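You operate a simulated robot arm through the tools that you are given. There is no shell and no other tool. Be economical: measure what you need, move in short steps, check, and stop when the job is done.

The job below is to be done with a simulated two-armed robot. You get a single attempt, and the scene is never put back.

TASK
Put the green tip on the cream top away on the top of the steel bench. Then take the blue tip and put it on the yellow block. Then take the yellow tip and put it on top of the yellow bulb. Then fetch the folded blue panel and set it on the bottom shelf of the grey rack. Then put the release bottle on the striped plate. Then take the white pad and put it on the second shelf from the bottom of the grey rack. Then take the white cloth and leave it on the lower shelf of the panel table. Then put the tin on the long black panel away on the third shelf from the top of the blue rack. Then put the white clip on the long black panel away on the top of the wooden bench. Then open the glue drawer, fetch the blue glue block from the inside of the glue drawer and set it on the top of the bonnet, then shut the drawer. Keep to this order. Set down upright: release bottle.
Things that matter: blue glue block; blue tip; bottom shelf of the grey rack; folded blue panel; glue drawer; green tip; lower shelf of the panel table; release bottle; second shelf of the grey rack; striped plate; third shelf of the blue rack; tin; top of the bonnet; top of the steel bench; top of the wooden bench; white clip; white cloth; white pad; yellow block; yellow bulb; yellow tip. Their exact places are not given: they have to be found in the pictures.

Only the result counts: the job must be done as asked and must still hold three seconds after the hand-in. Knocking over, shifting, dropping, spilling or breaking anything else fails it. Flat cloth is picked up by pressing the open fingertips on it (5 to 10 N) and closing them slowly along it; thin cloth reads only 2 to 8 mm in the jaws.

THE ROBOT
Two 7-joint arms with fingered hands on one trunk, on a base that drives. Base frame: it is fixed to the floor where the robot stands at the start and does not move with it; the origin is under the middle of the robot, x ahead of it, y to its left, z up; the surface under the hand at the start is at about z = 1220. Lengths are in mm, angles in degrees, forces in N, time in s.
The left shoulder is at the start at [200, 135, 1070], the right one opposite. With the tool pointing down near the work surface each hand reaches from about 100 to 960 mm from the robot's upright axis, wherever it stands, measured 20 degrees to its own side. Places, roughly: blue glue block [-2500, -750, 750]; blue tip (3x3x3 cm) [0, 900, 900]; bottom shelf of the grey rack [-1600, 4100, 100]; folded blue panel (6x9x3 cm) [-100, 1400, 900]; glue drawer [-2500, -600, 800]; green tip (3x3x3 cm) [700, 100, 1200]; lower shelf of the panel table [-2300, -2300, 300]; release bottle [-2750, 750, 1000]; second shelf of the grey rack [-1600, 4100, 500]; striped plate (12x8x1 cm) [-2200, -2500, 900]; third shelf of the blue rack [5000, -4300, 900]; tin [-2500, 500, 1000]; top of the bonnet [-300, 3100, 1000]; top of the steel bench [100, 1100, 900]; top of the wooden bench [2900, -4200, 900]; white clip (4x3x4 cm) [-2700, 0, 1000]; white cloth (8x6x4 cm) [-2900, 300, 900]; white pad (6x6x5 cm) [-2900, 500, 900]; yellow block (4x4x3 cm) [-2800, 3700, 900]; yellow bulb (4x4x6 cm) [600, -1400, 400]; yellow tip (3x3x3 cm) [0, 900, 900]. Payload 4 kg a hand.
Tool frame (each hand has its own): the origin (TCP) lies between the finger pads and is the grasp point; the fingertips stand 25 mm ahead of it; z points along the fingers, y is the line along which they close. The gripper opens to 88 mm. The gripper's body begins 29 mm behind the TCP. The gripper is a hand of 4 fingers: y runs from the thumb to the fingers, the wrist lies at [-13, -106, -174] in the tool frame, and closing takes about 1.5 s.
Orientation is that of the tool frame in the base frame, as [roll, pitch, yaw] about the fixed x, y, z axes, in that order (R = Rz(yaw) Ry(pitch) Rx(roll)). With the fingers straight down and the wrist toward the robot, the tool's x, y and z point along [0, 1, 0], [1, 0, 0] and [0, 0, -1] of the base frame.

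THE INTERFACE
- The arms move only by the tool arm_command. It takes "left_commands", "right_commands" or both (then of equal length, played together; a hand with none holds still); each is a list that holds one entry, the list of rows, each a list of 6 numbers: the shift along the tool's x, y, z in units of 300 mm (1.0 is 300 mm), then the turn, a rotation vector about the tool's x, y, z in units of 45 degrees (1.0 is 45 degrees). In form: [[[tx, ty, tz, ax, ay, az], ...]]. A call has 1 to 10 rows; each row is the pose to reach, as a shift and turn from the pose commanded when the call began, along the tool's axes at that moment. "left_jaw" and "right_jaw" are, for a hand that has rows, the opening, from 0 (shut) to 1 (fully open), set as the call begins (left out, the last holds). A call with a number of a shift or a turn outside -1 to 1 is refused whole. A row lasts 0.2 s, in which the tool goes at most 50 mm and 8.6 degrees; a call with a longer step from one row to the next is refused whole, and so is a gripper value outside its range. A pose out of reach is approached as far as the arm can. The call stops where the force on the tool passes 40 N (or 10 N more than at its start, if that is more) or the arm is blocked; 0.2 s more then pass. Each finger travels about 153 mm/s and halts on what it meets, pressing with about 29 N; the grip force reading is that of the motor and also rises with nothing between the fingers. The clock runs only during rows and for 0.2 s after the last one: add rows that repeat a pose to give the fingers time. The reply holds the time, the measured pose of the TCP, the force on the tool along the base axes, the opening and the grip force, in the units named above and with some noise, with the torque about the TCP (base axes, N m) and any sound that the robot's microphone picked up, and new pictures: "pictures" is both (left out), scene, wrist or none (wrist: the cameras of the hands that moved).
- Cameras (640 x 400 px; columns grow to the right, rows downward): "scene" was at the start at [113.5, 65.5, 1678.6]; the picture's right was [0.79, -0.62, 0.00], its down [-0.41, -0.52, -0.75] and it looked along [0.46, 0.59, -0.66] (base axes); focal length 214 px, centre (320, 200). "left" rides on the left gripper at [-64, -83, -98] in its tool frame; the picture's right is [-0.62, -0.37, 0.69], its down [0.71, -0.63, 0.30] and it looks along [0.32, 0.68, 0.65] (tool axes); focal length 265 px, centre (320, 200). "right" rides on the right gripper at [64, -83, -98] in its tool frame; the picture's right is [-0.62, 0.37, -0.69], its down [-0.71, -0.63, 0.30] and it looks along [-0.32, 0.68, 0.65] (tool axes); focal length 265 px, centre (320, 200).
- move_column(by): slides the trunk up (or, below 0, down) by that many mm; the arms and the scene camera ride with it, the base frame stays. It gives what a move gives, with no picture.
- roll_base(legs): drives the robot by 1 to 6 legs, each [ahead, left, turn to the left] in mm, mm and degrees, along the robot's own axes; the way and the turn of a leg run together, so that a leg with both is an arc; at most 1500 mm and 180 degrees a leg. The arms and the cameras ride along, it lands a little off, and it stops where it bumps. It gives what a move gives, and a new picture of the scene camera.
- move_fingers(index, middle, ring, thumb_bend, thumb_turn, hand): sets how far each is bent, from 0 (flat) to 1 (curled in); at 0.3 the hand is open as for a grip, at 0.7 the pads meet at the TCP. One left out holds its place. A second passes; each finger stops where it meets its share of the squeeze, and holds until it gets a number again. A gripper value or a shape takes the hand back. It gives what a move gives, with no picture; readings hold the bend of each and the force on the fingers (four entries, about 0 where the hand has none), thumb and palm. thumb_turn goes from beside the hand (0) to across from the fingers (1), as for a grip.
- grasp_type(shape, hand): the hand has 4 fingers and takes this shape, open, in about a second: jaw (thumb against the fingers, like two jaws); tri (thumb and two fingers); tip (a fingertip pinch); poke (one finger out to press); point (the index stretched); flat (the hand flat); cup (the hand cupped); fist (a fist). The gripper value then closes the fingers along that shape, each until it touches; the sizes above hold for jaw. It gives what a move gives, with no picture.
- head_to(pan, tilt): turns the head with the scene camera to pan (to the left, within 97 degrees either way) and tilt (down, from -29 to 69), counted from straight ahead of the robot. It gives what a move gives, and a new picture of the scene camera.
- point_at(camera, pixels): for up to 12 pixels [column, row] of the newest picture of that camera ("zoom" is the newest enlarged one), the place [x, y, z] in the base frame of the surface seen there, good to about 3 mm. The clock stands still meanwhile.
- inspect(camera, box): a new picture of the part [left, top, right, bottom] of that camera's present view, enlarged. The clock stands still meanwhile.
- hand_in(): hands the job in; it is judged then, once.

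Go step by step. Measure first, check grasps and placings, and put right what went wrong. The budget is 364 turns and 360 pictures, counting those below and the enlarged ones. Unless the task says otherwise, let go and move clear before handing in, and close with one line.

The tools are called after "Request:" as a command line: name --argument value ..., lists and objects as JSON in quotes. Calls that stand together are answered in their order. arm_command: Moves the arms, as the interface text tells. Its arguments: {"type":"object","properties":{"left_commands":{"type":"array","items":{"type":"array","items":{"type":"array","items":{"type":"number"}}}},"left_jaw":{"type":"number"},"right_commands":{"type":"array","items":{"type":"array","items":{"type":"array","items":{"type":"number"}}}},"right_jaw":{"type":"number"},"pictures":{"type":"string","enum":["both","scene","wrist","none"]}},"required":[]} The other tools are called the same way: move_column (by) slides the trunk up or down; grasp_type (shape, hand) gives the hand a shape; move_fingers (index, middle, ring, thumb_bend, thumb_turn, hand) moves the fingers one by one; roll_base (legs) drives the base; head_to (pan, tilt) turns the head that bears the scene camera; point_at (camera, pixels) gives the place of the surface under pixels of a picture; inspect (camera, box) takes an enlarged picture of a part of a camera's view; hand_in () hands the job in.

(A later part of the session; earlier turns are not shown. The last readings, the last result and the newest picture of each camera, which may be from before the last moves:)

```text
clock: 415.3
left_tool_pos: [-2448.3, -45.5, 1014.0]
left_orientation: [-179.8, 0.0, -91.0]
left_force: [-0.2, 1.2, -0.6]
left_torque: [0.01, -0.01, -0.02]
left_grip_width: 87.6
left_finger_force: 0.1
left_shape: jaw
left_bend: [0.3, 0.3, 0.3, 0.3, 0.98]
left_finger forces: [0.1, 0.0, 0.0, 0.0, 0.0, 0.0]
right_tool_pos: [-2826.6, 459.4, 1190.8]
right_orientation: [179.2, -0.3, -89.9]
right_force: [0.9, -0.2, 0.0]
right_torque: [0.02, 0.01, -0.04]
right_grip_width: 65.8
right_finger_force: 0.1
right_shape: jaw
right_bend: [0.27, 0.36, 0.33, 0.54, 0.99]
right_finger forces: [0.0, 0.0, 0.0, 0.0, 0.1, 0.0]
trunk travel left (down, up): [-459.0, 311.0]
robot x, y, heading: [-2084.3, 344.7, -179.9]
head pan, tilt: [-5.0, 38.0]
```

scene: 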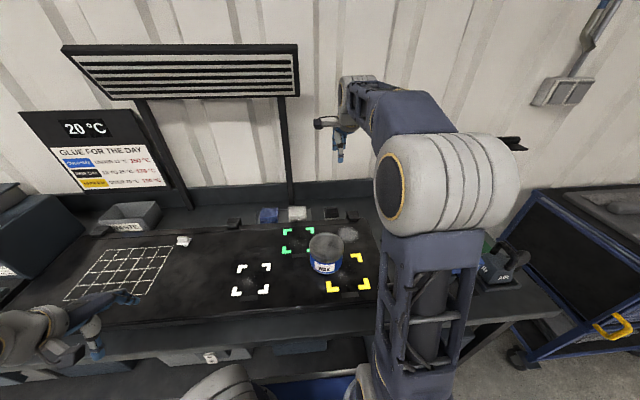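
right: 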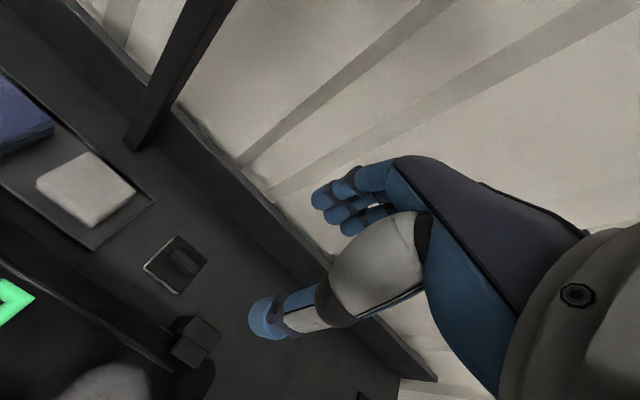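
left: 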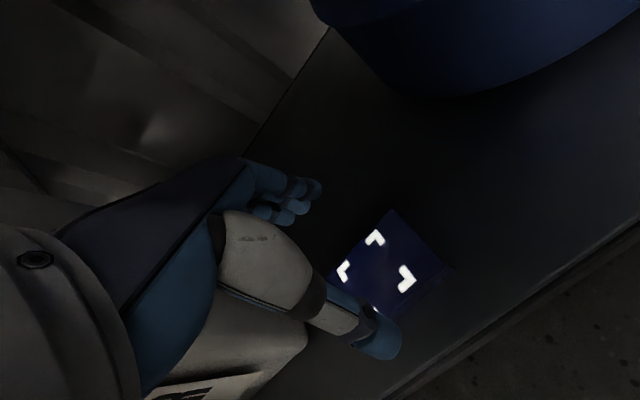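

The pad candidate is at wrist (175,263). Zoom.

Request:
inspect --camera "right" --box '[110, 215, 238, 315]'

Request:
point_at --camera "zoom" --pixels '[[350, 235], [330, 110], [480, 190], [170, 280], [330, 390], [355, 200], [400, 250], [310, 220], [250, 300], [230, 180]]'

```text
4.00 times, centred on (174, 265) of right
```

zoom: 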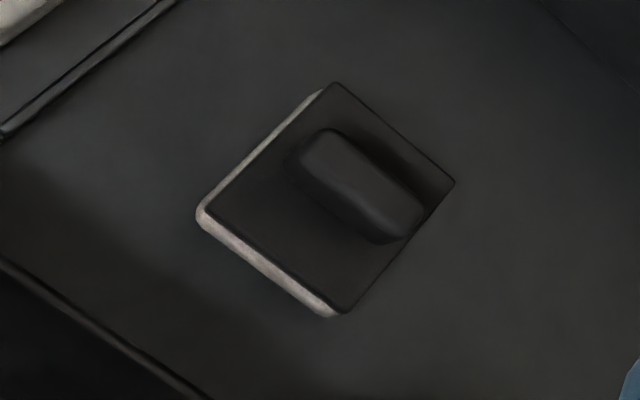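

```text
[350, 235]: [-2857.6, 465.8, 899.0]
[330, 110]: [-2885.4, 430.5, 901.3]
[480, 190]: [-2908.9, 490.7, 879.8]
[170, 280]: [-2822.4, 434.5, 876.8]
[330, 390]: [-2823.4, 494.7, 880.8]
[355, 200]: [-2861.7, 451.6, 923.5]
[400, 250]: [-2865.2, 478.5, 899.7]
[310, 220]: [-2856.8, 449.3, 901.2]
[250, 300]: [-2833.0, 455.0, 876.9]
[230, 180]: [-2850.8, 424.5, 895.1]
```

It is a 60 mm pad block with a black handle along y (z 900–925). I measure the handle precisely.

Request:
point_at --camera "zoom" --pixels '[[325, 150], [355, 180], [385, 205], [340, 190], [370, 170], [455, 182], [345, 310], [205, 212], [333, 86]]'

```text
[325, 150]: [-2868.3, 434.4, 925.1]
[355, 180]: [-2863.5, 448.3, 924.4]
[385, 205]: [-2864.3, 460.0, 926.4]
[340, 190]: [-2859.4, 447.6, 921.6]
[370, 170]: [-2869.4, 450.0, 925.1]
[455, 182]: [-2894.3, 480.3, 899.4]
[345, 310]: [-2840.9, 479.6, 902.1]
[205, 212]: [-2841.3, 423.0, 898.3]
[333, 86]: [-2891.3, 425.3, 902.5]
```

Descend onto the handle (TCP ≈ (−2866,451,929)).

Request:
arm_command --right_commands '[[[0.028, 0.131, 0.06, 0, 0, 0], [0.028, 0.131, 0.22, 0, 0, 0], [0.028, 0.131, 0.38, 0, 0, 0], [0.028, 0.131, 0.54, 0, 0, 0], [0.028, 0.131, 0.7, 0, 0, 0], [0.028, 0.131, 0.8, 0, 0, 0], [0.028, 0.131, 0.872, 0, 0, 0], [0.028, 0.131, 0.872, 0, 0, 0]]]' --right_jaw 0.7 --pictures "wrist"

```text
clock: 417.1
left_tool_pos: [-2449.2, -44.4, 1014.1]
left_orientation: [-179.8, 0.0, -91.1]
left_force: [-0.1, 0.7, 0.3]
left_torque: [-0.01, 0.0, -0.01]
left_grip_width: 87.8
left_finger_force: 0.1
left_shape: jaw
left_bend: [0.3, 0.3, 0.3, 0.3, 0.98]
left_finger forces: [0.0, 0.0, 0.0, 0.1, 0.1, 0.0]
right_tool_pos: [-2871.1, 447.9, 929.9]
right_orientation: [179.2, -0.3, -89.8]
right_force: [-0.2, -0.1, 0.2]
right_torque: [0.0, 0.03, -0.03]
right_grip_width: 62.0
right_finger_force: 0.0
right_shape: jaw
right_bend: [0.27, 0.37, 0.34, 0.58, 0.99]
right_finger forces: [0.1, 0.1, 0.0, 0.0, 0.0, 0.0]
trunk travel left (down, up): [-459.0, 311.0]
robot x, y, heading: [-2080.6, 345.0, -179.9]
head pan, tilt: [-5.0, 38.0]
```

right: 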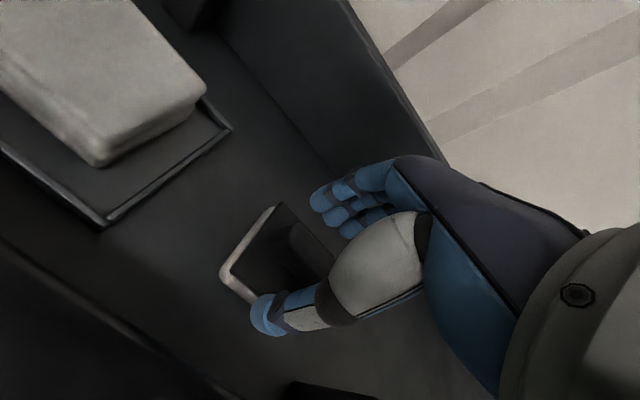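

Request:
arm_command --right_commands '[[[0, 0, 0, 0, 0, 0], [0, 0, 0, 0, 0, 0], [0, 0, 0, 0, 0, 0], [0, 0, 0, 0, 0, 0], [0, 0, 0, 0, 0, 0], [0, 0, 0, 0, 0, 0]]]' --right_jaw 0 --pictures "none"

Request:
arm_command --right_commands '[[[0, 0, -0.04, 0, 0, 0], [0, 0, -0.12, 0, 0, 0], [0, 0, -0.26, 0, 0, 0], [0, 0, -0.4, 0, 0, 0], [0, 0, -0.55, 0, 0, 0], [0, 0, -0.7, 0, 0, 0], [0, 0, -0.85, 0, 0, 0]]]' --pictures "wrist"

```text
clock: 418.5
left_tool_pos: [-2449.7, -43.6, 1012.9]
left_orientation: [-179.8, 0.0, -91.1]
left_force: [-0.1, 0.0, 0.2]
left_torque: [0.04, 0.01, 0.01]
left_grip_width: 88.0
left_finger_force: 0.1
left_shape: jaw
left_bend: [0.3, 0.3, 0.3, 0.3, 0.98]
left_finger forces: [0.0, 0.0, 0.0, 0.0, 0.0, 0.1]
right_tool_pos: [-2870.4, 448.6, 930.8]
right_orientation: [179.3, -0.2, -89.8]
right_force: [-0.2, -0.4, 0.2]
right_torque: [0.02, -0.03, 0.02]
right_grip_width: 10.1
right_finger_force: 29.0
right_shape: jaw
right_bend: [0.72, 0.65, 0.69, 0.74, 1.0]
right_finger forces: [17.5, 6.3, 2.9, 0.0, 26.7, 0.0]
trunk travel left (down, up): [-459.0, 311.0]
robot x, y, heading: [-2081.1, 344.1, -179.7]
head pan, tilt: [-5.0, 38.0]
```

```text
clock: 420.1
left_tool_pos: [-2450.2, -43.7, 1012.8]
left_orientation: [-179.8, -0.1, -91.0]
left_force: [-0.2, -0.4, -0.4]
left_torque: [0.0, 0.0, -0.03]
left_grip_width: 88.0
left_finger_force: 0.0
left_shape: jaw
left_bend: [0.3, 0.3, 0.3, 0.3, 0.98]
left_finger forces: [0.1, 0.0, 0.0, 0.1, 0.1, 0.0]
right_tool_pos: [-2865.4, 447.8, 1184.8]
right_orientation: [179.3, -0.2, -90.0]
right_force: [0.7, -0.2, -0.3]
right_torque: [0.0, -0.01, 0.03]
right_grip_width: 10.2
right_finger_force: 29.2
right_shape: jaw
right_bend: [0.72, 0.65, 0.7, 0.74, 1.0]
right_finger forces: [18.0, 6.1, 2.9, 0.0, 26.9, 0.1]
trunk travel left (down, up): [-459.0, 311.0]
robot x, y, heading: [-2080.5, 341.5, -180.0]
head pan, tilt: [-5.0, 38.0]
```

right: 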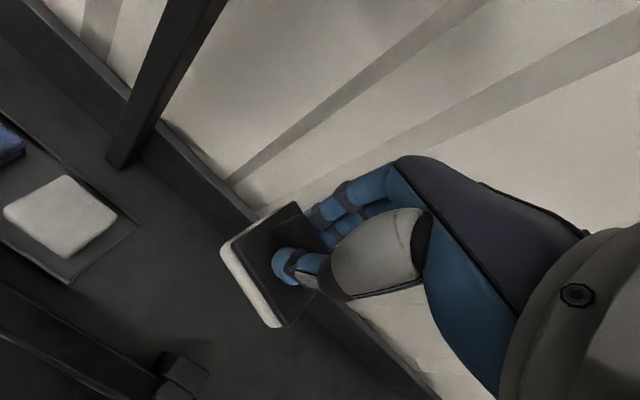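

Pad held (10 mm grip on its handle). I check how far my left elbow protrudes before travelling.

Request:
head_to --pan 45 --tilt 50

```text
clock: 421.3
left_tool_pos: [-2449.8, -43.5, 1012.2]
left_orientation: [-179.8, 0.0, -91.1]
left_force: [0.2, 0.6, 1.2]
left_torque: [0.01, -0.04, 0.01]
left_grip_width: 87.8
left_finger_force: 0.0
left_shape: jaw
left_bend: [0.3, 0.3, 0.3, 0.3, 0.98]
left_finger forces: [0.0, 0.1, 0.0, 0.0, 0.1, 0.1]
right_tool_pos: [-2864.9, 447.2, 1183.9]
right_orientation: [179.3, -0.4, -89.9]
right_force: [-0.6, -1.0, 0.2]
right_torque: [-0.02, 0.0, -0.01]
right_grip_width: 10.0
right_finger_force: 29.2
right_shape: jaw
right_bend: [0.72, 0.65, 0.7, 0.74, 1.0]
right_finger forces: [18.0, 5.8, 2.9, 0.0, 26.8, 0.0]
trunk travel left (down, up): [-459.0, 311.0]
robot x, y, heading: [-2080.9, 345.6, -179.7]
head pan, tilt: [45.0, 50.0]
```

scene: 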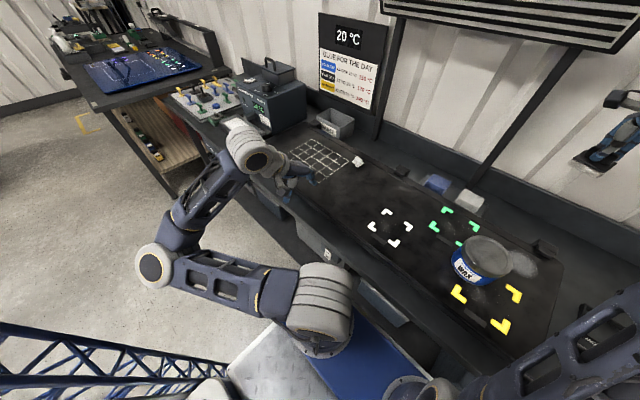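

Request:
point_at --camera "scene" --pixels '[[150, 270], [140, 250], [200, 275], [250, 160], [240, 145], [180, 230]]'

```text
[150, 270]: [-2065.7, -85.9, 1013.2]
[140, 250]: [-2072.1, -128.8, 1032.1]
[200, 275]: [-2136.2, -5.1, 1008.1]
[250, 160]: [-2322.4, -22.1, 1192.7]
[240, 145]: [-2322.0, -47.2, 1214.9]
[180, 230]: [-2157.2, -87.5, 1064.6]
```

Left elbow reaches 475 mm out, acceptable. I pull the pad back toward me, then drive to the rack.

Request:
arm_command --right_commands '[[[0, -0.13, 0, 0, 0, 0], [0, -0.26, 0, 0, 0, 0], [0, -0.39, 0, 0, 0, 0], [0, -0.52, 0, 0, 0, 0], [0, -0.65, 0, 0, 0, 0], [0, -0.78, 0, 0, 0, 0], [0, -0.9, 0, 0, 0, 0]]]' --pictures "none"

Request:
roll_base --legs '[[-420, 0, 0], [0, 0, -90], [1450, 0, 0], [1000, 0, 0]]'

Request:
head_to --pan 0 --tilt 42

```text
clock: 422.9
left_tool_pos: [-2450.2, -44.7, 1013.9]
left_orientation: [-179.9, 0.1, -91.1]
left_force: [0.1, -0.6, 0.6]
left_torque: [0.0, -0.02, 0.0]
left_grip_width: 87.8
left_finger_force: 0.0
left_shape: jaw
left_bend: [0.3, 0.3, 0.3, 0.3, 0.98]
left_finger forces: [0.0, 0.0, 0.1, 0.1, 0.0, 0.1]
right_tool_pos: [-2593.5, 447.7, 1181.5]
right_orientation: [179.3, -0.2, -89.9]
right_force: [-0.4, -0.9, -0.1]
right_torque: [0.02, -0.04, -0.01]
right_grip_width: 10.0
right_finger_force: 29.1
right_shape: jaw
right_bend: [0.72, 0.65, 0.7, 0.74, 1.0]
right_finger forces: [18.1, 5.8, 2.8, 0.1, 26.8, 0.0]
trunk travel left (down, up): [-459.0, 311.0]
robot x, y, heading: [-2082.7, 343.8, -179.7]
head pan, tilt: [45.0, 50.0]
```

```text
clock: 441.0
left_tool_pos: [-1926.1, 3196.5, 1012.0]
left_orientation: [-179.8, 0.0, 175.6]
left_force: [0.5, 0.3, -0.1]
left_torque: [-0.02, 0.01, -0.01]
left_grip_width: 87.9
left_finger_force: 0.1
left_shape: jaw
left_bend: [0.3, 0.3, 0.3, 0.3, 0.98]
left_finger forces: [0.0, 0.1, 0.1, 0.1, 0.0, 0.1]
right_tool_pos: [-1424.0, 3313.8, 1181.9]
right_orientation: [179.3, -0.3, 176.8]
right_force: [0.1, -0.2, -0.5]
right_torque: [-0.03, 0.01, 0.01]
right_grip_width: 9.6
right_finger_force: 29.5
right_shape: jaw
right_bend: [0.72, 0.65, 0.7, 0.74, 0.99]
right_finger forces: [18.0, 5.7, 2.6, 0.0, 26.6, 0.1]
trunk travel left (down, up): [-459.0, 311.0]
robot x, y, heading: [-1561.2, 2808.5, 86.7]
head pan, tilt: [45.0, 50.0]
```

scene: 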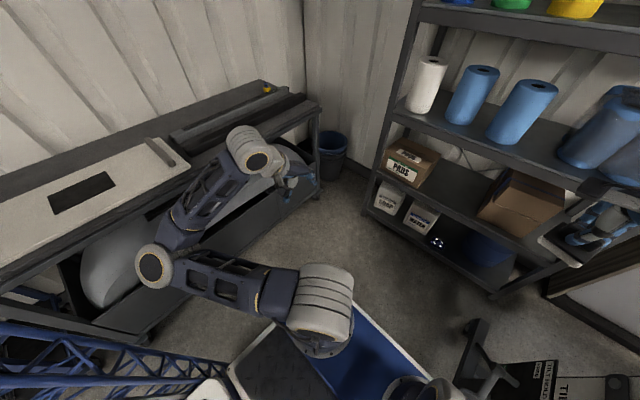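

```text
clock: 442.1
left_tool_pos: [-1924.8, 3197.9, 1013.7]
left_orientation: [-179.8, 0.0, 175.6]
left_force: [0.2, -0.4, 0.7]
left_torque: [-0.02, -0.01, 0.01]
left_grip_width: 87.9
left_finger_force: 0.0
left_shape: jaw
left_bend: [0.3, 0.3, 0.3, 0.3, 0.98]
left_finger forces: [0.0, 0.1, 0.0, 0.1, 0.1, 0.0]
right_tool_pos: [-1424.4, 3312.9, 1181.4]
right_orientation: [179.3, -0.2, 176.8]
right_force: [-0.5, -0.1, -0.5]
right_torque: [0.01, -0.01, -0.03]
right_grip_width: 10.0
right_finger_force: 29.3
right_shape: jaw
right_bend: [0.72, 0.65, 0.7, 0.74, 0.99]
right_finger forces: [18.0, 5.8, 2.8, 0.1, 26.6, 0.0]
trunk travel left (down, up): [-459.0, 311.0]
robot x, y, heading: [-1560.2, 2803.5, 86.6]
head pan, tilt: [0.0, 42.0]
```

scene: 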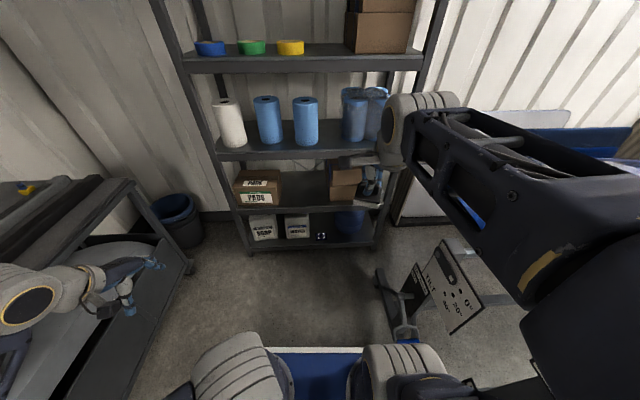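

I measure the gap on the second shelf between the PADS box and the brown boxes.

Request:
point_at --camera "scene" --pixels '[[282, 203], [284, 185], [330, 200], [305, 195], [305, 180], [305, 208], [332, 178], [255, 200], [300, 152]]'

Request:
roll_base --legs '[[0, 0, 3.3], [0, 190, 0], [300, 0, 0]]'

```text
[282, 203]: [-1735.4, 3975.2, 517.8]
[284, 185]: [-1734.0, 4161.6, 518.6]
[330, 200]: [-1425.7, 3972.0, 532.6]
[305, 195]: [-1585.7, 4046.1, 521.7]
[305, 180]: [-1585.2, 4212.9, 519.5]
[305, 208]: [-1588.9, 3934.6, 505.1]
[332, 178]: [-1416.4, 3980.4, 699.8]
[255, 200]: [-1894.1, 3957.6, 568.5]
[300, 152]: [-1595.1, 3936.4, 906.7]
```

```text
clock: 445.7
left_tool_pos: [-2136.4, 3474.0, 1013.0]
left_orientation: [-179.8, 0.0, 178.8]
left_force: [-1.0, -0.9, 0.5]
left_torque: [0.02, 0.04, 0.01]
left_grip_width: 87.9
left_finger_force: 0.1
left_shape: jaw
left_bend: [0.3, 0.3, 0.3, 0.3, 0.98]
left_finger forces: [0.0, 0.1, 0.0, 0.1, 0.0, 0.0]
right_tool_pos: [-1643.3, 3617.6, 1182.2]
right_orientation: [179.3, -0.3, -180.0]
right_force: [0.0, 0.1, -0.7]
right_torque: [-0.01, 0.0, -0.01]
right_grip_width: 9.9
right_finger_force: 28.9
right_shape: jaw
right_bend: [0.72, 0.65, 0.7, 0.74, 0.99]
right_finger forces: [18.1, 5.6, 2.7, 0.0, 26.7, 0.1]
trunk travel left (down, up): [-459.0, 311.0]
robot x, y, heading: [-1750.0, 3104.9, 90.0]
head pan, tilt: [0.0, 42.0]
```

scene: 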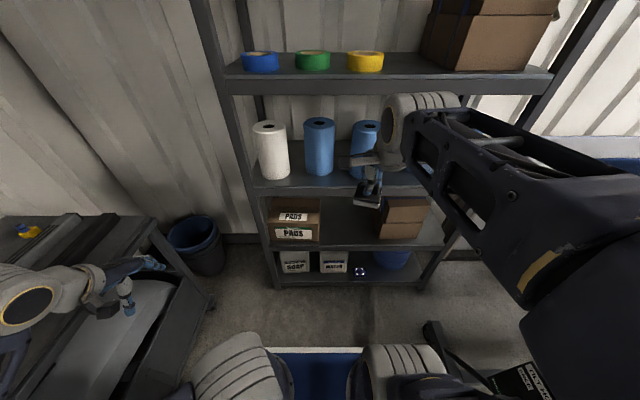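

The gap is x −1735..−1425 at z≈520. I lower the trunk 400, then stretch the pad forward below the third shelf.

Request:
move_column --by -400

Request:
arm_command --right_commands '[[[-0.03, 0.11, 0.09, 0, 0, 0], [-0.07, 0.22, 0.18, 0, 0, 0], [-0.1, 0.33, 0.28, 0, 0, 0], [-0.14, 0.44, 0.38, 0, 0, 0], [-0.177, 0.55, 0.47, 0, 0, 0], [-0.177, 0.57, 0.52, 0, 0, 0]]]' --pictures "both"

```text
clock: 449.6
left_tool_pos: [-2136.9, 3473.4, 613.1]
left_orientation: [-179.8, 0.0, 178.7]
left_force: [1.1, -0.1, -0.3]
left_torque: [0.02, -0.01, -0.02]
left_grip_width: 87.7
left_finger_force: 0.0
left_shape: jaw
left_bend: [0.3, 0.3, 0.3, 0.3, 0.98]
left_finger forces: [0.0, 0.1, 0.0, 0.0, 0.0, 0.0]
right_tool_pos: [-1643.1, 3617.9, 781.1]
right_orientation: [179.2, -0.4, -180.0]
right_force: [0.0, -0.4, -0.3]
right_torque: [0.02, -0.01, 0.0]
right_grip_width: 10.1
right_finger_force: 29.5
right_shape: jaw
right_bend: [0.72, 0.65, 0.7, 0.74, 0.99]
right_finger forces: [18.1, 5.7, 2.7, 0.0, 26.6, 0.0]
trunk travel left (down, up): [-59.0, 711.0]
robot x, y, heading: [-1750.6, 3108.0, 89.9]
head pan, tilt: [0.0, 42.0]
```

```text
clock: 451.0
left_tool_pos: [-2136.2, 3474.4, 614.0]
left_orientation: [-179.7, 0.0, 178.8]
left_force: [-0.6, 0.0, 0.5]
left_torque: [-0.01, 0.02, 0.0]
left_grip_width: 87.8
left_finger_force: 0.0
left_shape: jaw
left_bend: [0.3, 0.3, 0.3, 0.3, 0.98]
left_finger forces: [0.0, 0.0, 0.0, 0.0, 0.0, 0.0]
right_tool_pos: [-1590.5, 3791.8, 628.0]
right_orientation: [179.1, -0.2, 179.9]
right_force: [-0.6, 0.7, -0.4]
right_torque: [-0.03, 0.02, -0.01]
right_grip_width: 10.2
right_finger_force: 28.9
right_shape: jaw
right_bend: [0.72, 0.72, 0.7, 0.75, 0.99]
right_finger forces: [18.4, 5.7, 2.5, 0.0, 26.6, 0.0]
trunk travel left (down, up): [-59.0, 711.0]
robot x, y, heading: [-1749.0, 3103.8, 89.6]
head pan, tilt: [0.0, 42.0]
```

scene: 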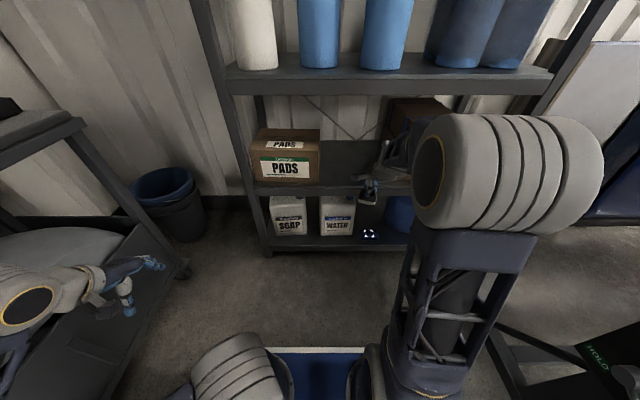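
right: 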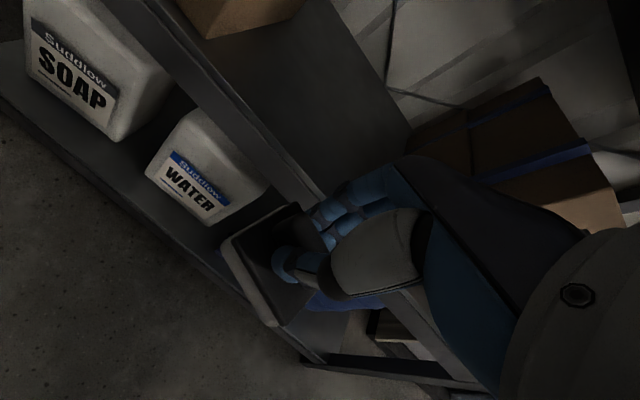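

Request:
point_at --camera "scene" --pixels '[[430, 170], [500, 125], [400, 140], [380, 165], [460, 115]]'

```text
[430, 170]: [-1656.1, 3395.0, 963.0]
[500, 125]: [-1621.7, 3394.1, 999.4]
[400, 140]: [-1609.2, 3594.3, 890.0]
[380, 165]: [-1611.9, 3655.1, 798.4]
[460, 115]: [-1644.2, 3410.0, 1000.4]
```

Elbow clear. Lower 25 mm more, then drive ahead 195.

Request:
arm_command --right_commands '[[[0, 0, 0.05, 0, 0, 0], [0, 0, 0.09, 0, 0, 0]]]' --pictures "none"

Request:
roll_base --legs '[[195, 0, 0]]'

Request:
arm_command --right_commands '[[[0, 0, 0.03, 0, 0, 0], [0, 0, 0.06, 0, 0, 0]]]' --pictures "wrist"

```text
clock: 451.6
left_tool_pos: [-2136.5, 3474.1, 612.4]
left_orientation: [-179.8, 0.0, 178.8]
left_force: [0.1, -1.0, 0.2]
left_torque: [-0.01, 0.01, -0.01]
left_grip_width: 88.0
left_finger_force: 0.2
left_shape: jaw
left_bend: [0.3, 0.3, 0.3, 0.3, 0.98]
left_finger forces: [0.0, 0.0, 0.0, 0.0, 0.0, 0.1]
right_tool_pos: [-1589.8, 3790.8, 599.4]
right_orientation: [179.3, -0.3, -180.0]
right_force: [-0.2, 1.2, -0.5]
right_torque: [-0.03, -0.01, -0.01]
right_grip_width: 9.8
right_finger_force: 29.5
right_shape: jaw
right_bend: [0.72, 0.72, 0.7, 0.75, 0.99]
right_finger forces: [18.3, 5.5, 2.6, 0.1, 26.6, 0.1]
trunk travel left (down, up): [-59.0, 711.0]
robot x, y, heading: [-1749.4, 3103.4, 90.0]
head pan, tilt: [0.0, 42.0]
```

```text
clock: 453.1
left_tool_pos: [-2138.9, 3668.6, 613.9]
left_orientation: [-179.7, 0.0, 179.0]
left_force: [-0.4, -0.4, -0.4]
left_torque: [-0.01, -0.04, 0.02]
left_grip_width: 87.8
left_finger_force: 0.1
left_shape: jaw
left_bend: [0.3, 0.3, 0.3, 0.3, 0.98]
left_finger forces: [0.0, 0.0, 0.0, 0.1, 0.0, 0.0]
right_tool_pos: [-1594.4, 3990.2, 600.9]
right_orientation: [179.2, -0.3, -179.6]
right_force: [-0.6, 0.3, -0.3]
right_torque: [0.0, 0.01, 0.02]
right_grip_width: 10.0
right_finger_force: 29.0
right_shape: jaw
right_bend: [0.72, 0.72, 0.7, 0.75, 0.99]
right_finger forces: [18.5, 5.5, 2.6, 0.0, 26.7, 0.0]
trunk travel left (down, up): [-59.0, 711.0]
robot x, y, heading: [-1754.1, 3305.4, 90.4]
head pan, tilt: [0.0, 42.0]
```

scene: 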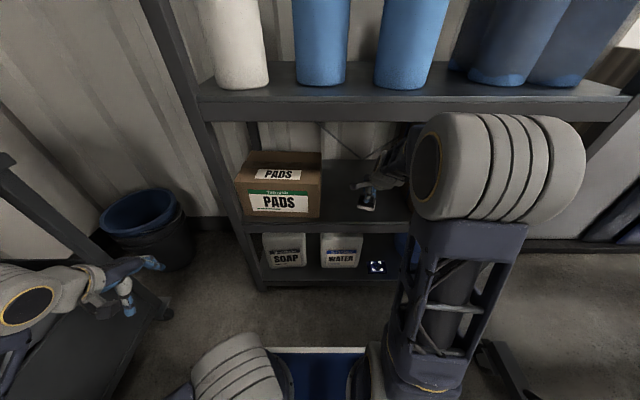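

```text
clock: 453.7
left_tool_pos: [-2139.9, 3668.4, 613.4]
left_orientation: [-179.8, 0.0, 179.0]
left_force: [0.8, 0.0, -0.1]
left_torque: [0.0, 0.0, 0.02]
left_grip_width: 87.9
left_finger_force: 0.1
left_shape: jaw
left_bend: [0.3, 0.3, 0.3, 0.3, 0.98]
left_finger forces: [0.1, 0.1, 0.0, 0.0, 0.0, 0.1]
right_tool_pos: [-1594.8, 3988.9, 582.1]
right_orientation: [179.2, -0.2, -179.6]
right_force: [0.3, -0.5, -1.0]
right_torque: [-0.01, -0.02, -0.02]
right_grip_width: 10.0
right_finger_force: 28.5
right_shape: jaw
right_bend: [0.72, 0.72, 0.7, 0.75, 0.99]
right_finger forces: [18.5, 5.5, 2.6, 0.1, 26.7, 0.0]
trunk travel left (down, up): [-59.0, 711.0]
robot x, y, heading: [-1747.9, 3304.3, 90.4]
head pan, tilt: [0.0, 42.0]
```

right: 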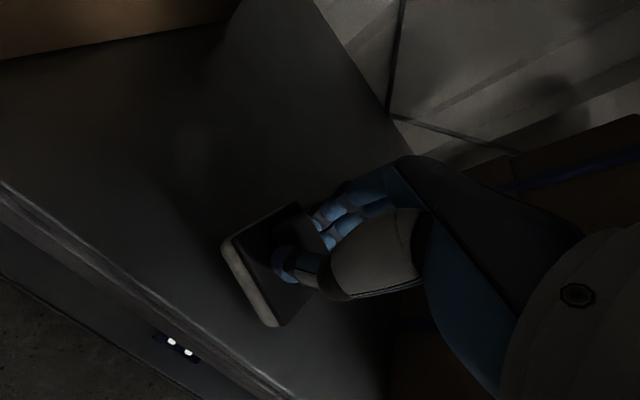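

Over the shelf; lower to contact.

Request:
arm_command --right_commands '[[[0, 0, 0.02, 0, 0, 0], [0, 0, 0.032, 0, 0, 0], [0, 0, 0.04, 0, 0, 0], [0, 0, 0.047, 0, 0, 0]]]' --pictures "none"

```text
clock: 454.7
left_tool_pos: [-2139.7, 3669.2, 612.9]
left_orientation: [-179.7, -0.1, 179.1]
left_force: [-0.7, -0.3, 0.2]
left_torque: [0.0, 0.01, 0.0]
left_grip_width: 88.1
left_finger_force: 0.0
left_shape: jaw
left_bend: [0.3, 0.3, 0.3, 0.3, 0.98]
left_finger forces: [0.1, 0.0, 0.1, 0.0, 0.0, 0.0]
right_tool_pos: [-1595.5, 3990.3, 569.9]
right_orientation: [179.1, -0.3, -179.8]
right_force: [-0.5, -4.5, 11.3]
right_torque: [-0.04, 0.02, 0.05]
right_grip_width: 10.2
right_finger_force: 29.3
right_shape: jaw
right_bend: [0.72, 0.72, 0.7, 0.75, 0.99]
right_finger forces: [17.2, 6.0, 2.4, 0.0, 29.7, 0.0]
trunk travel left (down, up): [-59.0, 711.0]
robot x, y, heading: [-1752.0, 3302.2, 90.2]
head pan, tilt: [0.0, 42.0]
```

Contact (11 N). Release and lift.

Request:
arm_command --right_commands '[[[0, 0, -0.003, 0, 0, 0], [0, 0, -0.003, 0, 0, 0], [0, 0, -0.003, 0, 0, 0], [0, 0, -0.003, 0, 0, 0], [0, 0, -0.003, 0, 0, 0]]]' --right_jaw 0.7 --pictures "none"

Request:
arm_command --right_commands '[[[0, 0, -0.06, 0, 0, 0], [0, 0, -0.15, 0, 0, 0], [0, 0, -0.2, 0, 0, 0]]]' --pictures "wrist"

```text
clock: 455.9
left_tool_pos: [-2139.5, 3669.1, 613.4]
left_orientation: [-179.7, 0.0, 179.1]
left_force: [-1.1, 0.5, 0.4]
left_torque: [0.0, -0.03, -0.02]
left_grip_width: 87.8
left_finger_force: 0.0
left_shape: jaw
left_bend: [0.3, 0.3, 0.3, 0.3, 0.98]
left_finger forces: [0.0, 0.1, 0.1, 0.0, 0.1, 0.1]
right_tool_pos: [-1593.9, 3989.6, 568.2]
right_orientation: [179.3, -0.3, -179.7]
right_force: [-1.0, 0.2, 0.7]
right_torque: [0.02, 0.01, 0.0]
right_grip_width: 61.5
right_finger_force: 0.0
right_shape: jaw
right_bend: [0.28, 0.37, 0.34, 0.58, 0.99]
right_finger forces: [0.0, 0.0, 0.1, 0.0, 0.1, 0.0]
trunk travel left (down, up): [-59.0, 711.0]
robot x, y, heading: [-1751.8, 3300.4, 90.4]
head pan, tilt: [0.0, 42.0]
```

```text
clock: 456.7
left_tool_pos: [-2139.6, 3668.4, 613.2]
left_orientation: [-179.8, 0.1, 179.2]
left_force: [0.2, 0.7, 0.2]
left_torque: [-0.06, 0.0, -0.02]
left_grip_width: 87.9
left_finger_force: 0.0
left_shape: jaw
left_bend: [0.3, 0.3, 0.3, 0.3, 0.98]
left_finger forces: [0.1, 0.0, 0.0, 0.1, 0.0, 0.1]
right_tool_pos: [-1592.4, 3990.9, 630.2]
right_orientation: [179.4, -0.3, -179.7]
right_force: [0.2, -0.6, 0.6]
right_torque: [-0.02, 0.01, -0.01]
right_grip_width: 61.1
right_finger_force: 0.1
right_shape: jaw
right_bend: [0.28, 0.37, 0.34, 0.58, 0.99]
right_finger forces: [0.1, 0.0, 0.0, 0.0, 0.1, 0.0]
trunk travel left (down, up): [-59.0, 711.0]
robot x, y, heading: [-1749.9, 3305.9, 90.4]
head pan, tilt: [0.0, 42.0]
```

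right: 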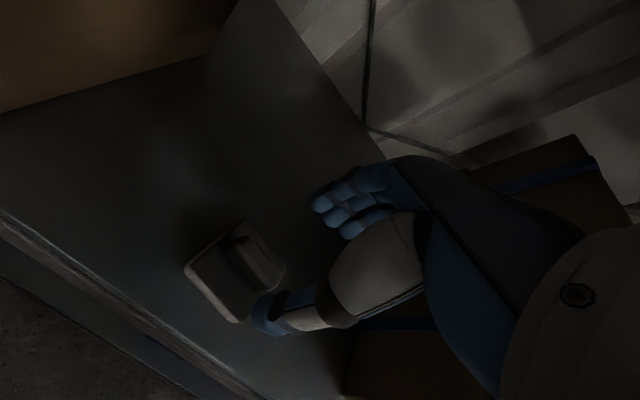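

Pad is on the second shelf. Back out, raise the trunk and return to the workbench for the white cloth.

Request:
roll_base --legs '[[-450, 0, 0]]'

Request:
move_column --by 400

Request:
arm_command --right_commands '[[[0, -0.1, -0.1, 0, 0, 0], [0, -0.2, -0.2, 0, 0, 0], [0, -0.3, -0.3, 0, 0, 0], [0, -0.4, -0.4, 0, 0, 0], [0, -0.5, -0.5, 0, 0, 0], [0, -0.6, -0.55, 0, 0, 0]]]' --pictures "none"

Request:
roll_base --legs '[[-900, 0, 0], [0, 0, 90], [0, 1400, 0], [0, 360, 0], [250, 0, 0]]'

Request:
head_to --pan 10 --tilt 40

```text
clock: 459.5
left_tool_pos: [-2136.4, 3207.7, 612.9]
left_orientation: [-179.8, 0.0, 179.0]
left_force: [0.0, 0.4, 0.0]
left_torque: [-0.02, 0.01, 0.0]
left_grip_width: 88.0
left_finger_force: 0.1
left_shape: jaw
left_bend: [0.3, 0.3, 0.3, 0.3, 0.98]
left_finger forces: [0.0, 0.0, 0.0, 0.0, 0.1, 0.1]
right_tool_pos: [-1589.8, 3526.9, 630.2]
right_orientation: [179.3, -0.4, -179.8]
right_force: [0.5, 0.1, -0.2]
right_torque: [-0.02, 0.0, -0.01]
right_grip_width: 61.3
right_finger_force: 0.0
right_shape: jaw
right_bend: [0.28, 0.37, 0.34, 0.58, 0.99]
right_finger forces: [0.0, 0.1, 0.0, 0.1, 0.0, 0.0]
trunk travel left (down, up): [-59.0, 711.0]
robot x, y, heading: [-1746.7, 2837.3, 90.0]
head pan, tilt: [0.0, 42.0]
```

scene: 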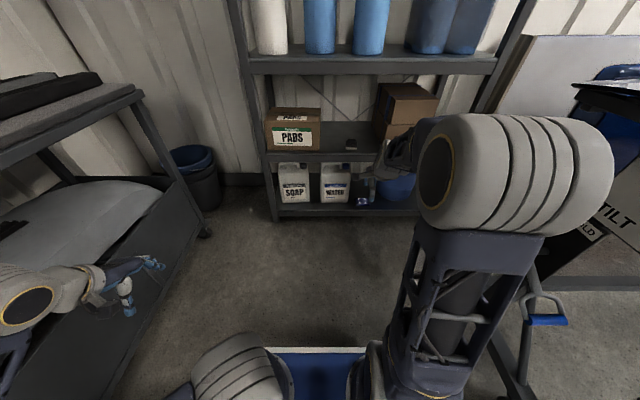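

```text
clock: 463.4
left_tool_pos: [-2136.4, 3206.1, 1012.5]
left_orientation: [-179.9, -0.1, 178.9]
left_force: [0.6, 0.7, 0.9]
left_torque: [-0.02, -0.02, 0.0]
left_grip_width: 88.1
left_finger_force: 0.1
left_shape: jaw
left_bend: [0.3, 0.3, 0.3, 0.3, 0.98]
left_finger forces: [0.0, 0.0, 0.0, 0.0, 0.0, 0.1]
right_tool_pos: [-1590.2, 3527.4, 1030.8]
right_orientation: [179.4, -0.3, -179.8]
right_force: [-0.9, 0.3, -0.6]
right_torque: [-0.02, 0.03, 0.02]
right_grip_width: 61.2
right_finger_force: 0.1
right_shape: jaw
right_bend: [0.28, 0.37, 0.34, 0.58, 0.99]
right_finger forces: [0.1, 0.0, 0.1, 0.0, 0.0, 0.0]
trunk travel left (down, up): [-459.0, 311.0]
robot x, y, heading: [-1748.9, 2835.0, 90.2]
head pan, tilt: [0.0, 42.0]
```

```text
clock: 464.8
left_tool_pos: [-2135.7, 3207.3, 1013.6]
left_orientation: [-179.8, 0.1, 179.0]
left_force: [-0.3, 0.5, 0.4]
left_torque: [0.02, -0.04, -0.04]
left_grip_width: 87.8
left_finger_force: 0.0
left_shape: jaw
left_bend: [0.3, 0.3, 0.3, 0.3, 0.98]
left_finger forces: [0.0, 0.0, 0.1, 0.0, 0.0, 0.0]
right_tool_pos: [-1587.9, 3343.8, 1193.5]
right_orientation: [179.3, -0.3, -179.7]
right_force: [-0.7, -0.4, 0.2]
right_torque: [0.0, -0.06, 0.0]
right_grip_width: 61.6
right_finger_force: 0.1
right_shape: jaw
right_bend: [0.27, 0.37, 0.34, 0.58, 0.99]
right_finger forces: [0.0, 0.1, 0.1, 0.0, 0.0, 0.0]
trunk travel left (down, up): [-459.0, 311.0]
robot x, y, heading: [-1748.9, 2838.9, 90.3]
head pan, tilt: [0.0, 42.0]
```

```text
clock: 483.0
left_tool_pos: [-2421.3, -155.3, 1013.7]
left_orientation: [-179.8, 0.0, -92.5]
left_force: [1.0, -0.3, -0.1]
left_torque: [0.02, 0.0, -0.02]
left_grip_width: 88.2
left_finger_force: 0.1
left_shape: jaw
left_bend: [0.3, 0.3, 0.3, 0.3, 0.98]
left_finger forces: [0.0, 0.0, 0.1, 0.0, 0.0, 0.1]
right_tool_pos: [-2543.0, 396.3, 1194.7]
right_orientation: [179.3, -0.3, -91.4]
right_force: [0.5, 0.5, 0.2]
right_torque: [0.0, 0.0, 0.02]
right_grip_width: 61.7
right_finger_force: 0.1
right_shape: jaw
right_bend: [0.27, 0.37, 0.34, 0.58, 0.99]
right_finger forces: [0.1, 0.1, 0.0, 0.0, 0.0, 0.0]
trunk travel left (down, up): [-459.0, 311.0]
robot x, y, heading: [-2041.8, 223.0, 178.5]
head pan, tilt: [0.0, 42.0]
```

scene: 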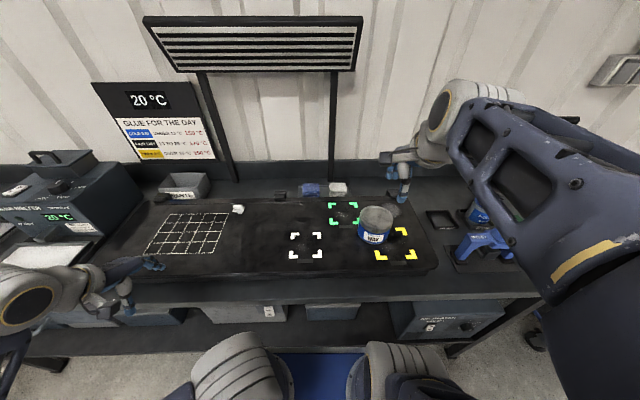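

```text
clock: 483.8
left_tool_pos: [-2419.8, -155.7, 1014.0]
left_orientation: [-179.8, 0.0, -92.6]
left_force: [0.2, -0.3, 0.3]
left_torque: [0.02, -0.01, -0.02]
left_grip_width: 88.0
left_finger_force: 0.1
left_shape: jaw
left_bend: [0.3, 0.3, 0.3, 0.3, 0.98]
left_finger forces: [0.0, 0.0, 0.1, 0.0, 0.1, 0.0]
right_tool_pos: [-2542.0, 397.3, 1192.8]
right_orientation: [179.2, -0.4, -91.4]
right_force: [-0.2, 1.0, 0.1]
right_torque: [0.03, 0.0, 0.01]
right_grip_width: 61.3
right_finger_force: 0.0
right_shape: jaw
right_bend: [0.27, 0.37, 0.34, 0.58, 0.99]
right_finger forces: [0.0, 0.0, 0.0, 0.0, 0.0, 0.0]
trunk travel left (down, up): [-459.0, 311.0]
robot x, y, heading: [-2045.1, 223.3, 178.4]
head pan, tilt: [10.0, 40.0]
```

scene: 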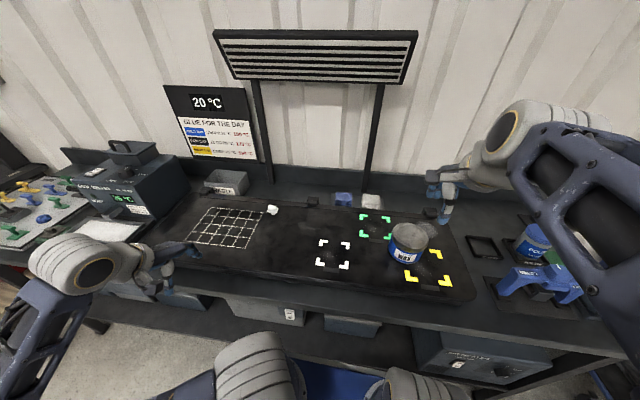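

White cloth at (371,201). I move 55 ahead, and put the right hand above the cloth for a close look.

Request:
roll_base --legs '[[0, 0, 1.5], [55, 0, 0]]'

Request:
arm_command --right_commands '[[[0.02, 0.13, 0, 0, 0, 0], [0.04, 0.26, 0, 0, 0, 0], [0.06, 0.39, 0, 0, 0, 0], [0.08, 0.52, 0, 0, 0, 0], [0.1, 0.65, 0, 0, 0, 0], [0.12, 0.78, 0, 0, 0, 0], [0.14, 0.85, 0.05, 0, 0, 0], [0.14, 0.85, 0.2, 0, 0, 0]]]' --right_jaw 1 --pictures "wrist"

```text
clock: 485.1
left_tool_pos: [-2466.9, -164.7, 1013.1]
left_orientation: [-179.8, 0.0, -91.1]
left_force: [0.1, -0.2, 0.1]
left_torque: [0.01, 0.03, -0.04]
left_grip_width: 88.0
left_finger_force: 0.2
left_shape: jaw
left_bend: [0.3, 0.3, 0.3, 0.3, 0.98]
left_finger forces: [0.1, 0.0, 0.0, 0.0, 0.1, 0.1]
right_tool_pos: [-2602.8, 383.8, 1193.0]
right_orientation: [179.3, -0.2, -89.9]
right_force: [0.5, 0.0, -0.1]
right_torque: [0.0, 0.02, 0.02]
right_grip_width: 61.4
right_finger_force: 0.0
right_shape: jaw
right_bend: [0.27, 0.37, 0.34, 0.58, 0.99]
right_finger forces: [0.0, 0.0, 0.0, 0.1, 0.0, 0.1]
trunk travel left (down, up): [-459.0, 311.0]
robot x, y, heading: [-2097.9, 220.2, -179.9]
head pan, tilt: [10.0, 40.0]
```

scene: 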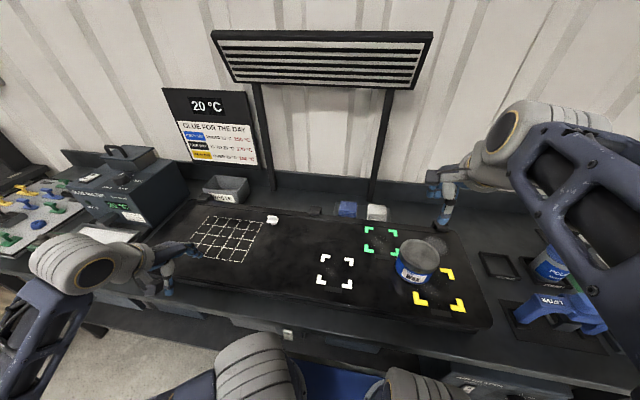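

```text
clock: 486.9
left_tool_pos: [-2467.4, -165.3, 1013.6]
left_orientation: [-179.9, 0.0, -91.0]
left_force: [0.4, 0.2, 0.3]
left_torque: [-0.01, -0.01, 0.01]
left_grip_width: 87.9
left_finger_force: 0.0
left_shape: jaw
left_bend: [0.3, 0.3, 0.3, 0.3, 0.98]
left_finger forces: [0.0, 0.0, 0.0, 0.1, 0.1, 0.0]
right_tool_pos: [-2858.4, 341.9, 1136.3]
right_orientation: [179.1, -0.3, -89.9]
right_force: [0.5, 0.1, 0.5]
right_torque: [-0.01, 0.01, 0.0]
right_grip_width: 87.8
right_finger_force: 0.1
right_shape: jaw
right_bend: [0.3, 0.3, 0.3, 0.3, 0.98]
right_finger forces: [0.0, 0.1, 0.1, 0.0, 0.0, 0.0]
trunk travel left (down, up): [-459.0, 311.0]
robot x, y, heading: [-2100.9, 219.1, -179.8]
head pan, tilt: [10.0, 40.0]
```

right: 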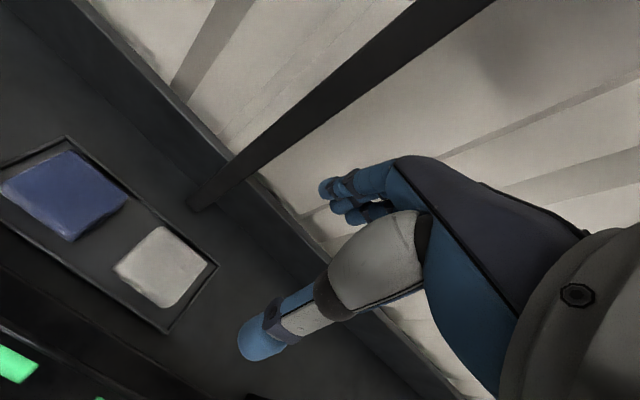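

Request:
inspect --camera "right" --box '[80, 200, 240, 345]'

Request:
point_at --camera "right" --pixels '[[162, 265], [163, 229], [204, 266], [165, 305], [118, 268], [126, 277], [175, 315], [216, 265], [205, 190], [60, 320]]'

```text
2.76 times, centred on (160, 272) of right
```

zoom: 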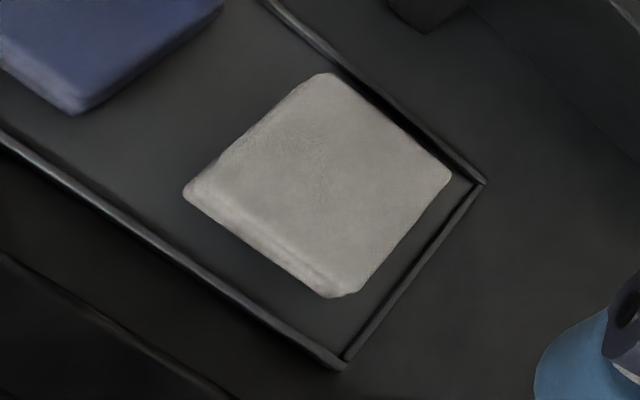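

```text
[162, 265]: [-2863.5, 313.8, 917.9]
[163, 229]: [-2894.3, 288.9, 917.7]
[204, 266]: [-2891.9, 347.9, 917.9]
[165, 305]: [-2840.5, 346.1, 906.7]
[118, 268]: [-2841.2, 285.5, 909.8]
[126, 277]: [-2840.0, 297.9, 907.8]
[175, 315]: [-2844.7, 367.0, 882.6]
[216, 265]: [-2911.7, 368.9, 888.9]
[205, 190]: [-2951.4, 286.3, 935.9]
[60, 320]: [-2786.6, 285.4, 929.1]
```

Cloth: x −2897..−2838, y 283..350, top 918, in a shallow tray (lip 889). I descend to TCP z≈919 and close.

Request:
arm_command --right_commands '[[[0.083, 0.02, 0.08, 0, 0, 0], [0.083, 0.02, 0.22, 0, 0, 0], [0.083, 0.02, 0.36, 0, 0, 0], [0.083, 0.02, 0.5, 0, 0, 0], [0.083, 0.02, 0.62, 0, 0, 0], [0.083, 0.02, 0.68, 0, 0, 0], [0.083, 0.02, 0.68, 0, 0, 0]]]' --right_jaw 0.95 --pictures "wrist"

```text
clock: 488.5
left_tool_pos: [-2468.0, -165.8, 1013.2]
left_orientation: [-179.8, -0.1, -91.1]
left_force: [1.2, -0.4, 0.4]
left_torque: [0.02, -0.01, -0.03]
left_grip_width: 87.8
left_finger_force: 0.1
left_shape: jaw
left_bend: [0.3, 0.3, 0.3, 0.3, 0.98]
left_finger forces: [0.1, 0.1, 0.1, 0.0, 0.0, 0.0]
right_tool_pos: [-2868.9, 316.0, 932.6]
right_orientation: [179.3, -0.3, -89.9]
right_force: [0.4, 0.4, -0.4]
right_torque: [-0.02, -0.02, 0.0]
right_grip_width: 83.8
right_finger_force: 0.0
right_shape: jaw
right_bend: [0.32, 0.31, 0.3, 0.31, 0.98]
right_finger forces: [0.0, 0.0, 0.0, 0.1, 0.0, 0.1]
trunk travel left (down, up): [-459.0, 311.0]
robot x, y, heading: [-2099.6, 223.1, -179.9]
head pan, tilt: [10.0, 40.0]
```

right: 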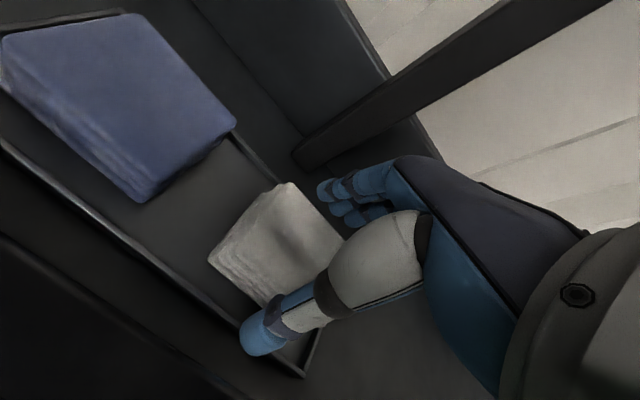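

Request:
arm_command --right_commands '[[[0, -0.013, 0.02, 0, 0, 0], [0, -0.013, 0.042, 0, 0, 0], [0, -0.013, 0.042, 0, 0, 0]]]' --pictures "none"

Request:
arm_command --right_commands '[[[0, 0, 0, 0, 0, 0], [0, 0, 0, 0, 0, 0], [0, 0, 0, 0, 0, 0], [0, 0, 0, 0, 0, 0], [0, 0, 0, 0, 0, 0], [0, 0, 0, 0, 0, 0], [0, 0, 0, 0, 0, 0]]]' --right_jaw 0 --pictures "wrist"

```text
clock: 489.3
left_tool_pos: [-2466.3, -164.4, 1012.3]
left_orientation: [-179.8, 0.0, -91.0]
left_force: [0.0, -0.3, 0.7]
left_torque: [0.0, -0.02, 0.0]
left_grip_width: 87.9
left_finger_force: 0.1
left_shape: jaw
left_bend: [0.3, 0.3, 0.3, 0.3, 0.98]
left_finger forces: [0.0, 0.1, 0.0, 0.1, 0.0, 0.1]
right_tool_pos: [-2864.0, 315.6, 920.1]
right_orientation: [179.3, -0.3, -89.8]
right_force: [0.5, 0.5, 0.6]
right_torque: [-0.01, -0.01, -0.01]
right_grip_width: 83.7
right_finger_force: 0.0
right_shape: jaw
right_bend: [0.32, 0.31, 0.3, 0.31, 0.98]
right_finger forces: [0.0, 0.1, 0.1, 0.0, 0.0, 0.0]
trunk travel left (down, up): [-459.0, 311.0]
robot x, y, heading: [-2094.3, 222.0, -180.0]
head pan, tilt: [10.0, 40.0]
```

```text
clock: 490.9
left_tool_pos: [-2468.0, -164.6, 1013.1]
left_orientation: [-179.9, 0.0, -91.2]
left_force: [-0.6, 0.1, -0.3]
left_torque: [0.02, -0.01, -0.01]
left_grip_width: 87.8
left_finger_force: 0.0
left_shape: jaw
left_bend: [0.3, 0.3, 0.3, 0.3, 0.98]
left_finger forces: [0.1, 0.1, 0.1, 0.0, 0.0, 0.0]
right_tool_pos: [-2864.0, 315.4, 920.9]
right_orientation: [179.3, -0.3, -89.9]
right_force: [-0.6, 0.8, 1.4]
right_torque: [-0.01, -0.01, -0.04]
right_grip_width: 53.9
right_finger_force: 29.3
right_shape: jaw
right_bend: [0.29, 0.4, 0.37, 0.64, 0.99]
right_finger forces: [14.8, 8.1, 3.6, 0.0, 26.4, 0.1]
trunk travel left (down, up): [-459.0, 311.0]
robot x, y, heading: [-2096.1, 223.4, -179.8]
head pan, tilt: [10.0, 40.0]
```

right: 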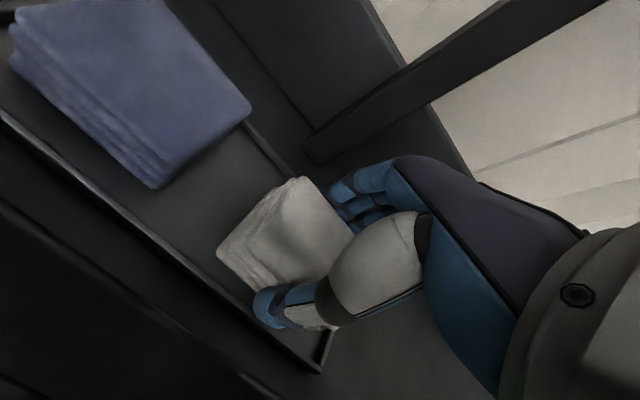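

Held at 54 mm. Lift, then draw back.

Request:
arm_command --right_commands '[[[0, 0, -0.05, 0, 0, 0], [0, 0, -0.15, 0, 0, 0], [0, 0, -0.3, 0, 0, 0], [0, 0, -0.45, 0, 0, 0], [0, -0.02, -0.6, 0, 0, 0], [0, -0.1, -0.72, 0, 0, 0], [0, -0.22, -0.8, 0, 0, 0], [0, -0.36, -0.85, 0, 0, 0], [0, -0.5, -0.85, 0, 0, 0], [0, -0.65, -0.85, 0, 0, 0]]]' --pictures "both"

```text
clock: 493.1
left_tool_pos: [-2468.0, -165.6, 1013.0]
left_orientation: [-179.9, 0.0, -91.1]
left_force: [-0.7, -0.7, 0.5]
left_torque: [0.0, -0.02, -0.02]
left_grip_width: 87.9
left_finger_force: 0.2
left_shape: jaw
left_bend: [0.3, 0.3, 0.3, 0.3, 0.98]
left_finger forces: [0.0, 0.0, 0.0, 0.0, 0.1, 0.1]
right_tool_pos: [-2664.7, 319.1, 1173.0]
right_orientation: [179.4, -0.3, -89.9]
right_force: [0.3, 0.7, -0.3]
right_torque: [-0.01, 0.0, 0.01]
right_grip_width: 53.6
right_finger_force: 28.3
right_shape: jaw
right_bend: [0.29, 0.4, 0.37, 0.64, 0.99]
right_finger forces: [14.9, 8.0, 3.6, 0.0, 26.6, 0.0]
trunk travel left (down, up): [-459.0, 311.0]
robot x, y, heading: [-2100.9, 221.2, -180.2]
head pan, tilt: [10.0, 40.0]
```

scene: 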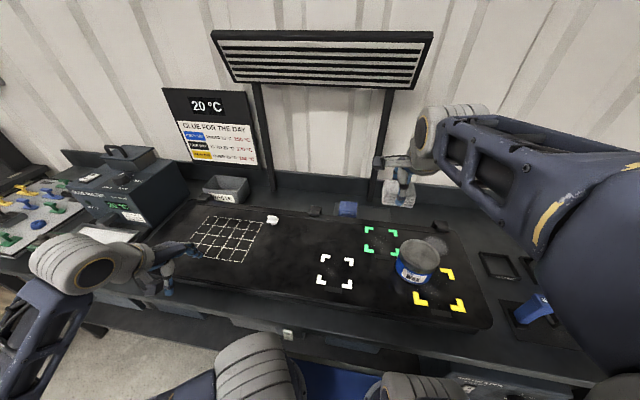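
right: 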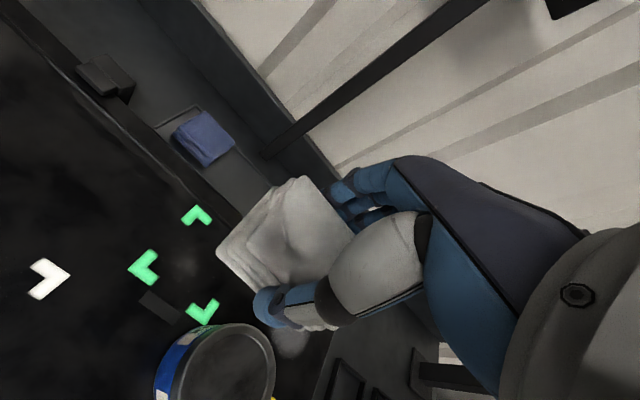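

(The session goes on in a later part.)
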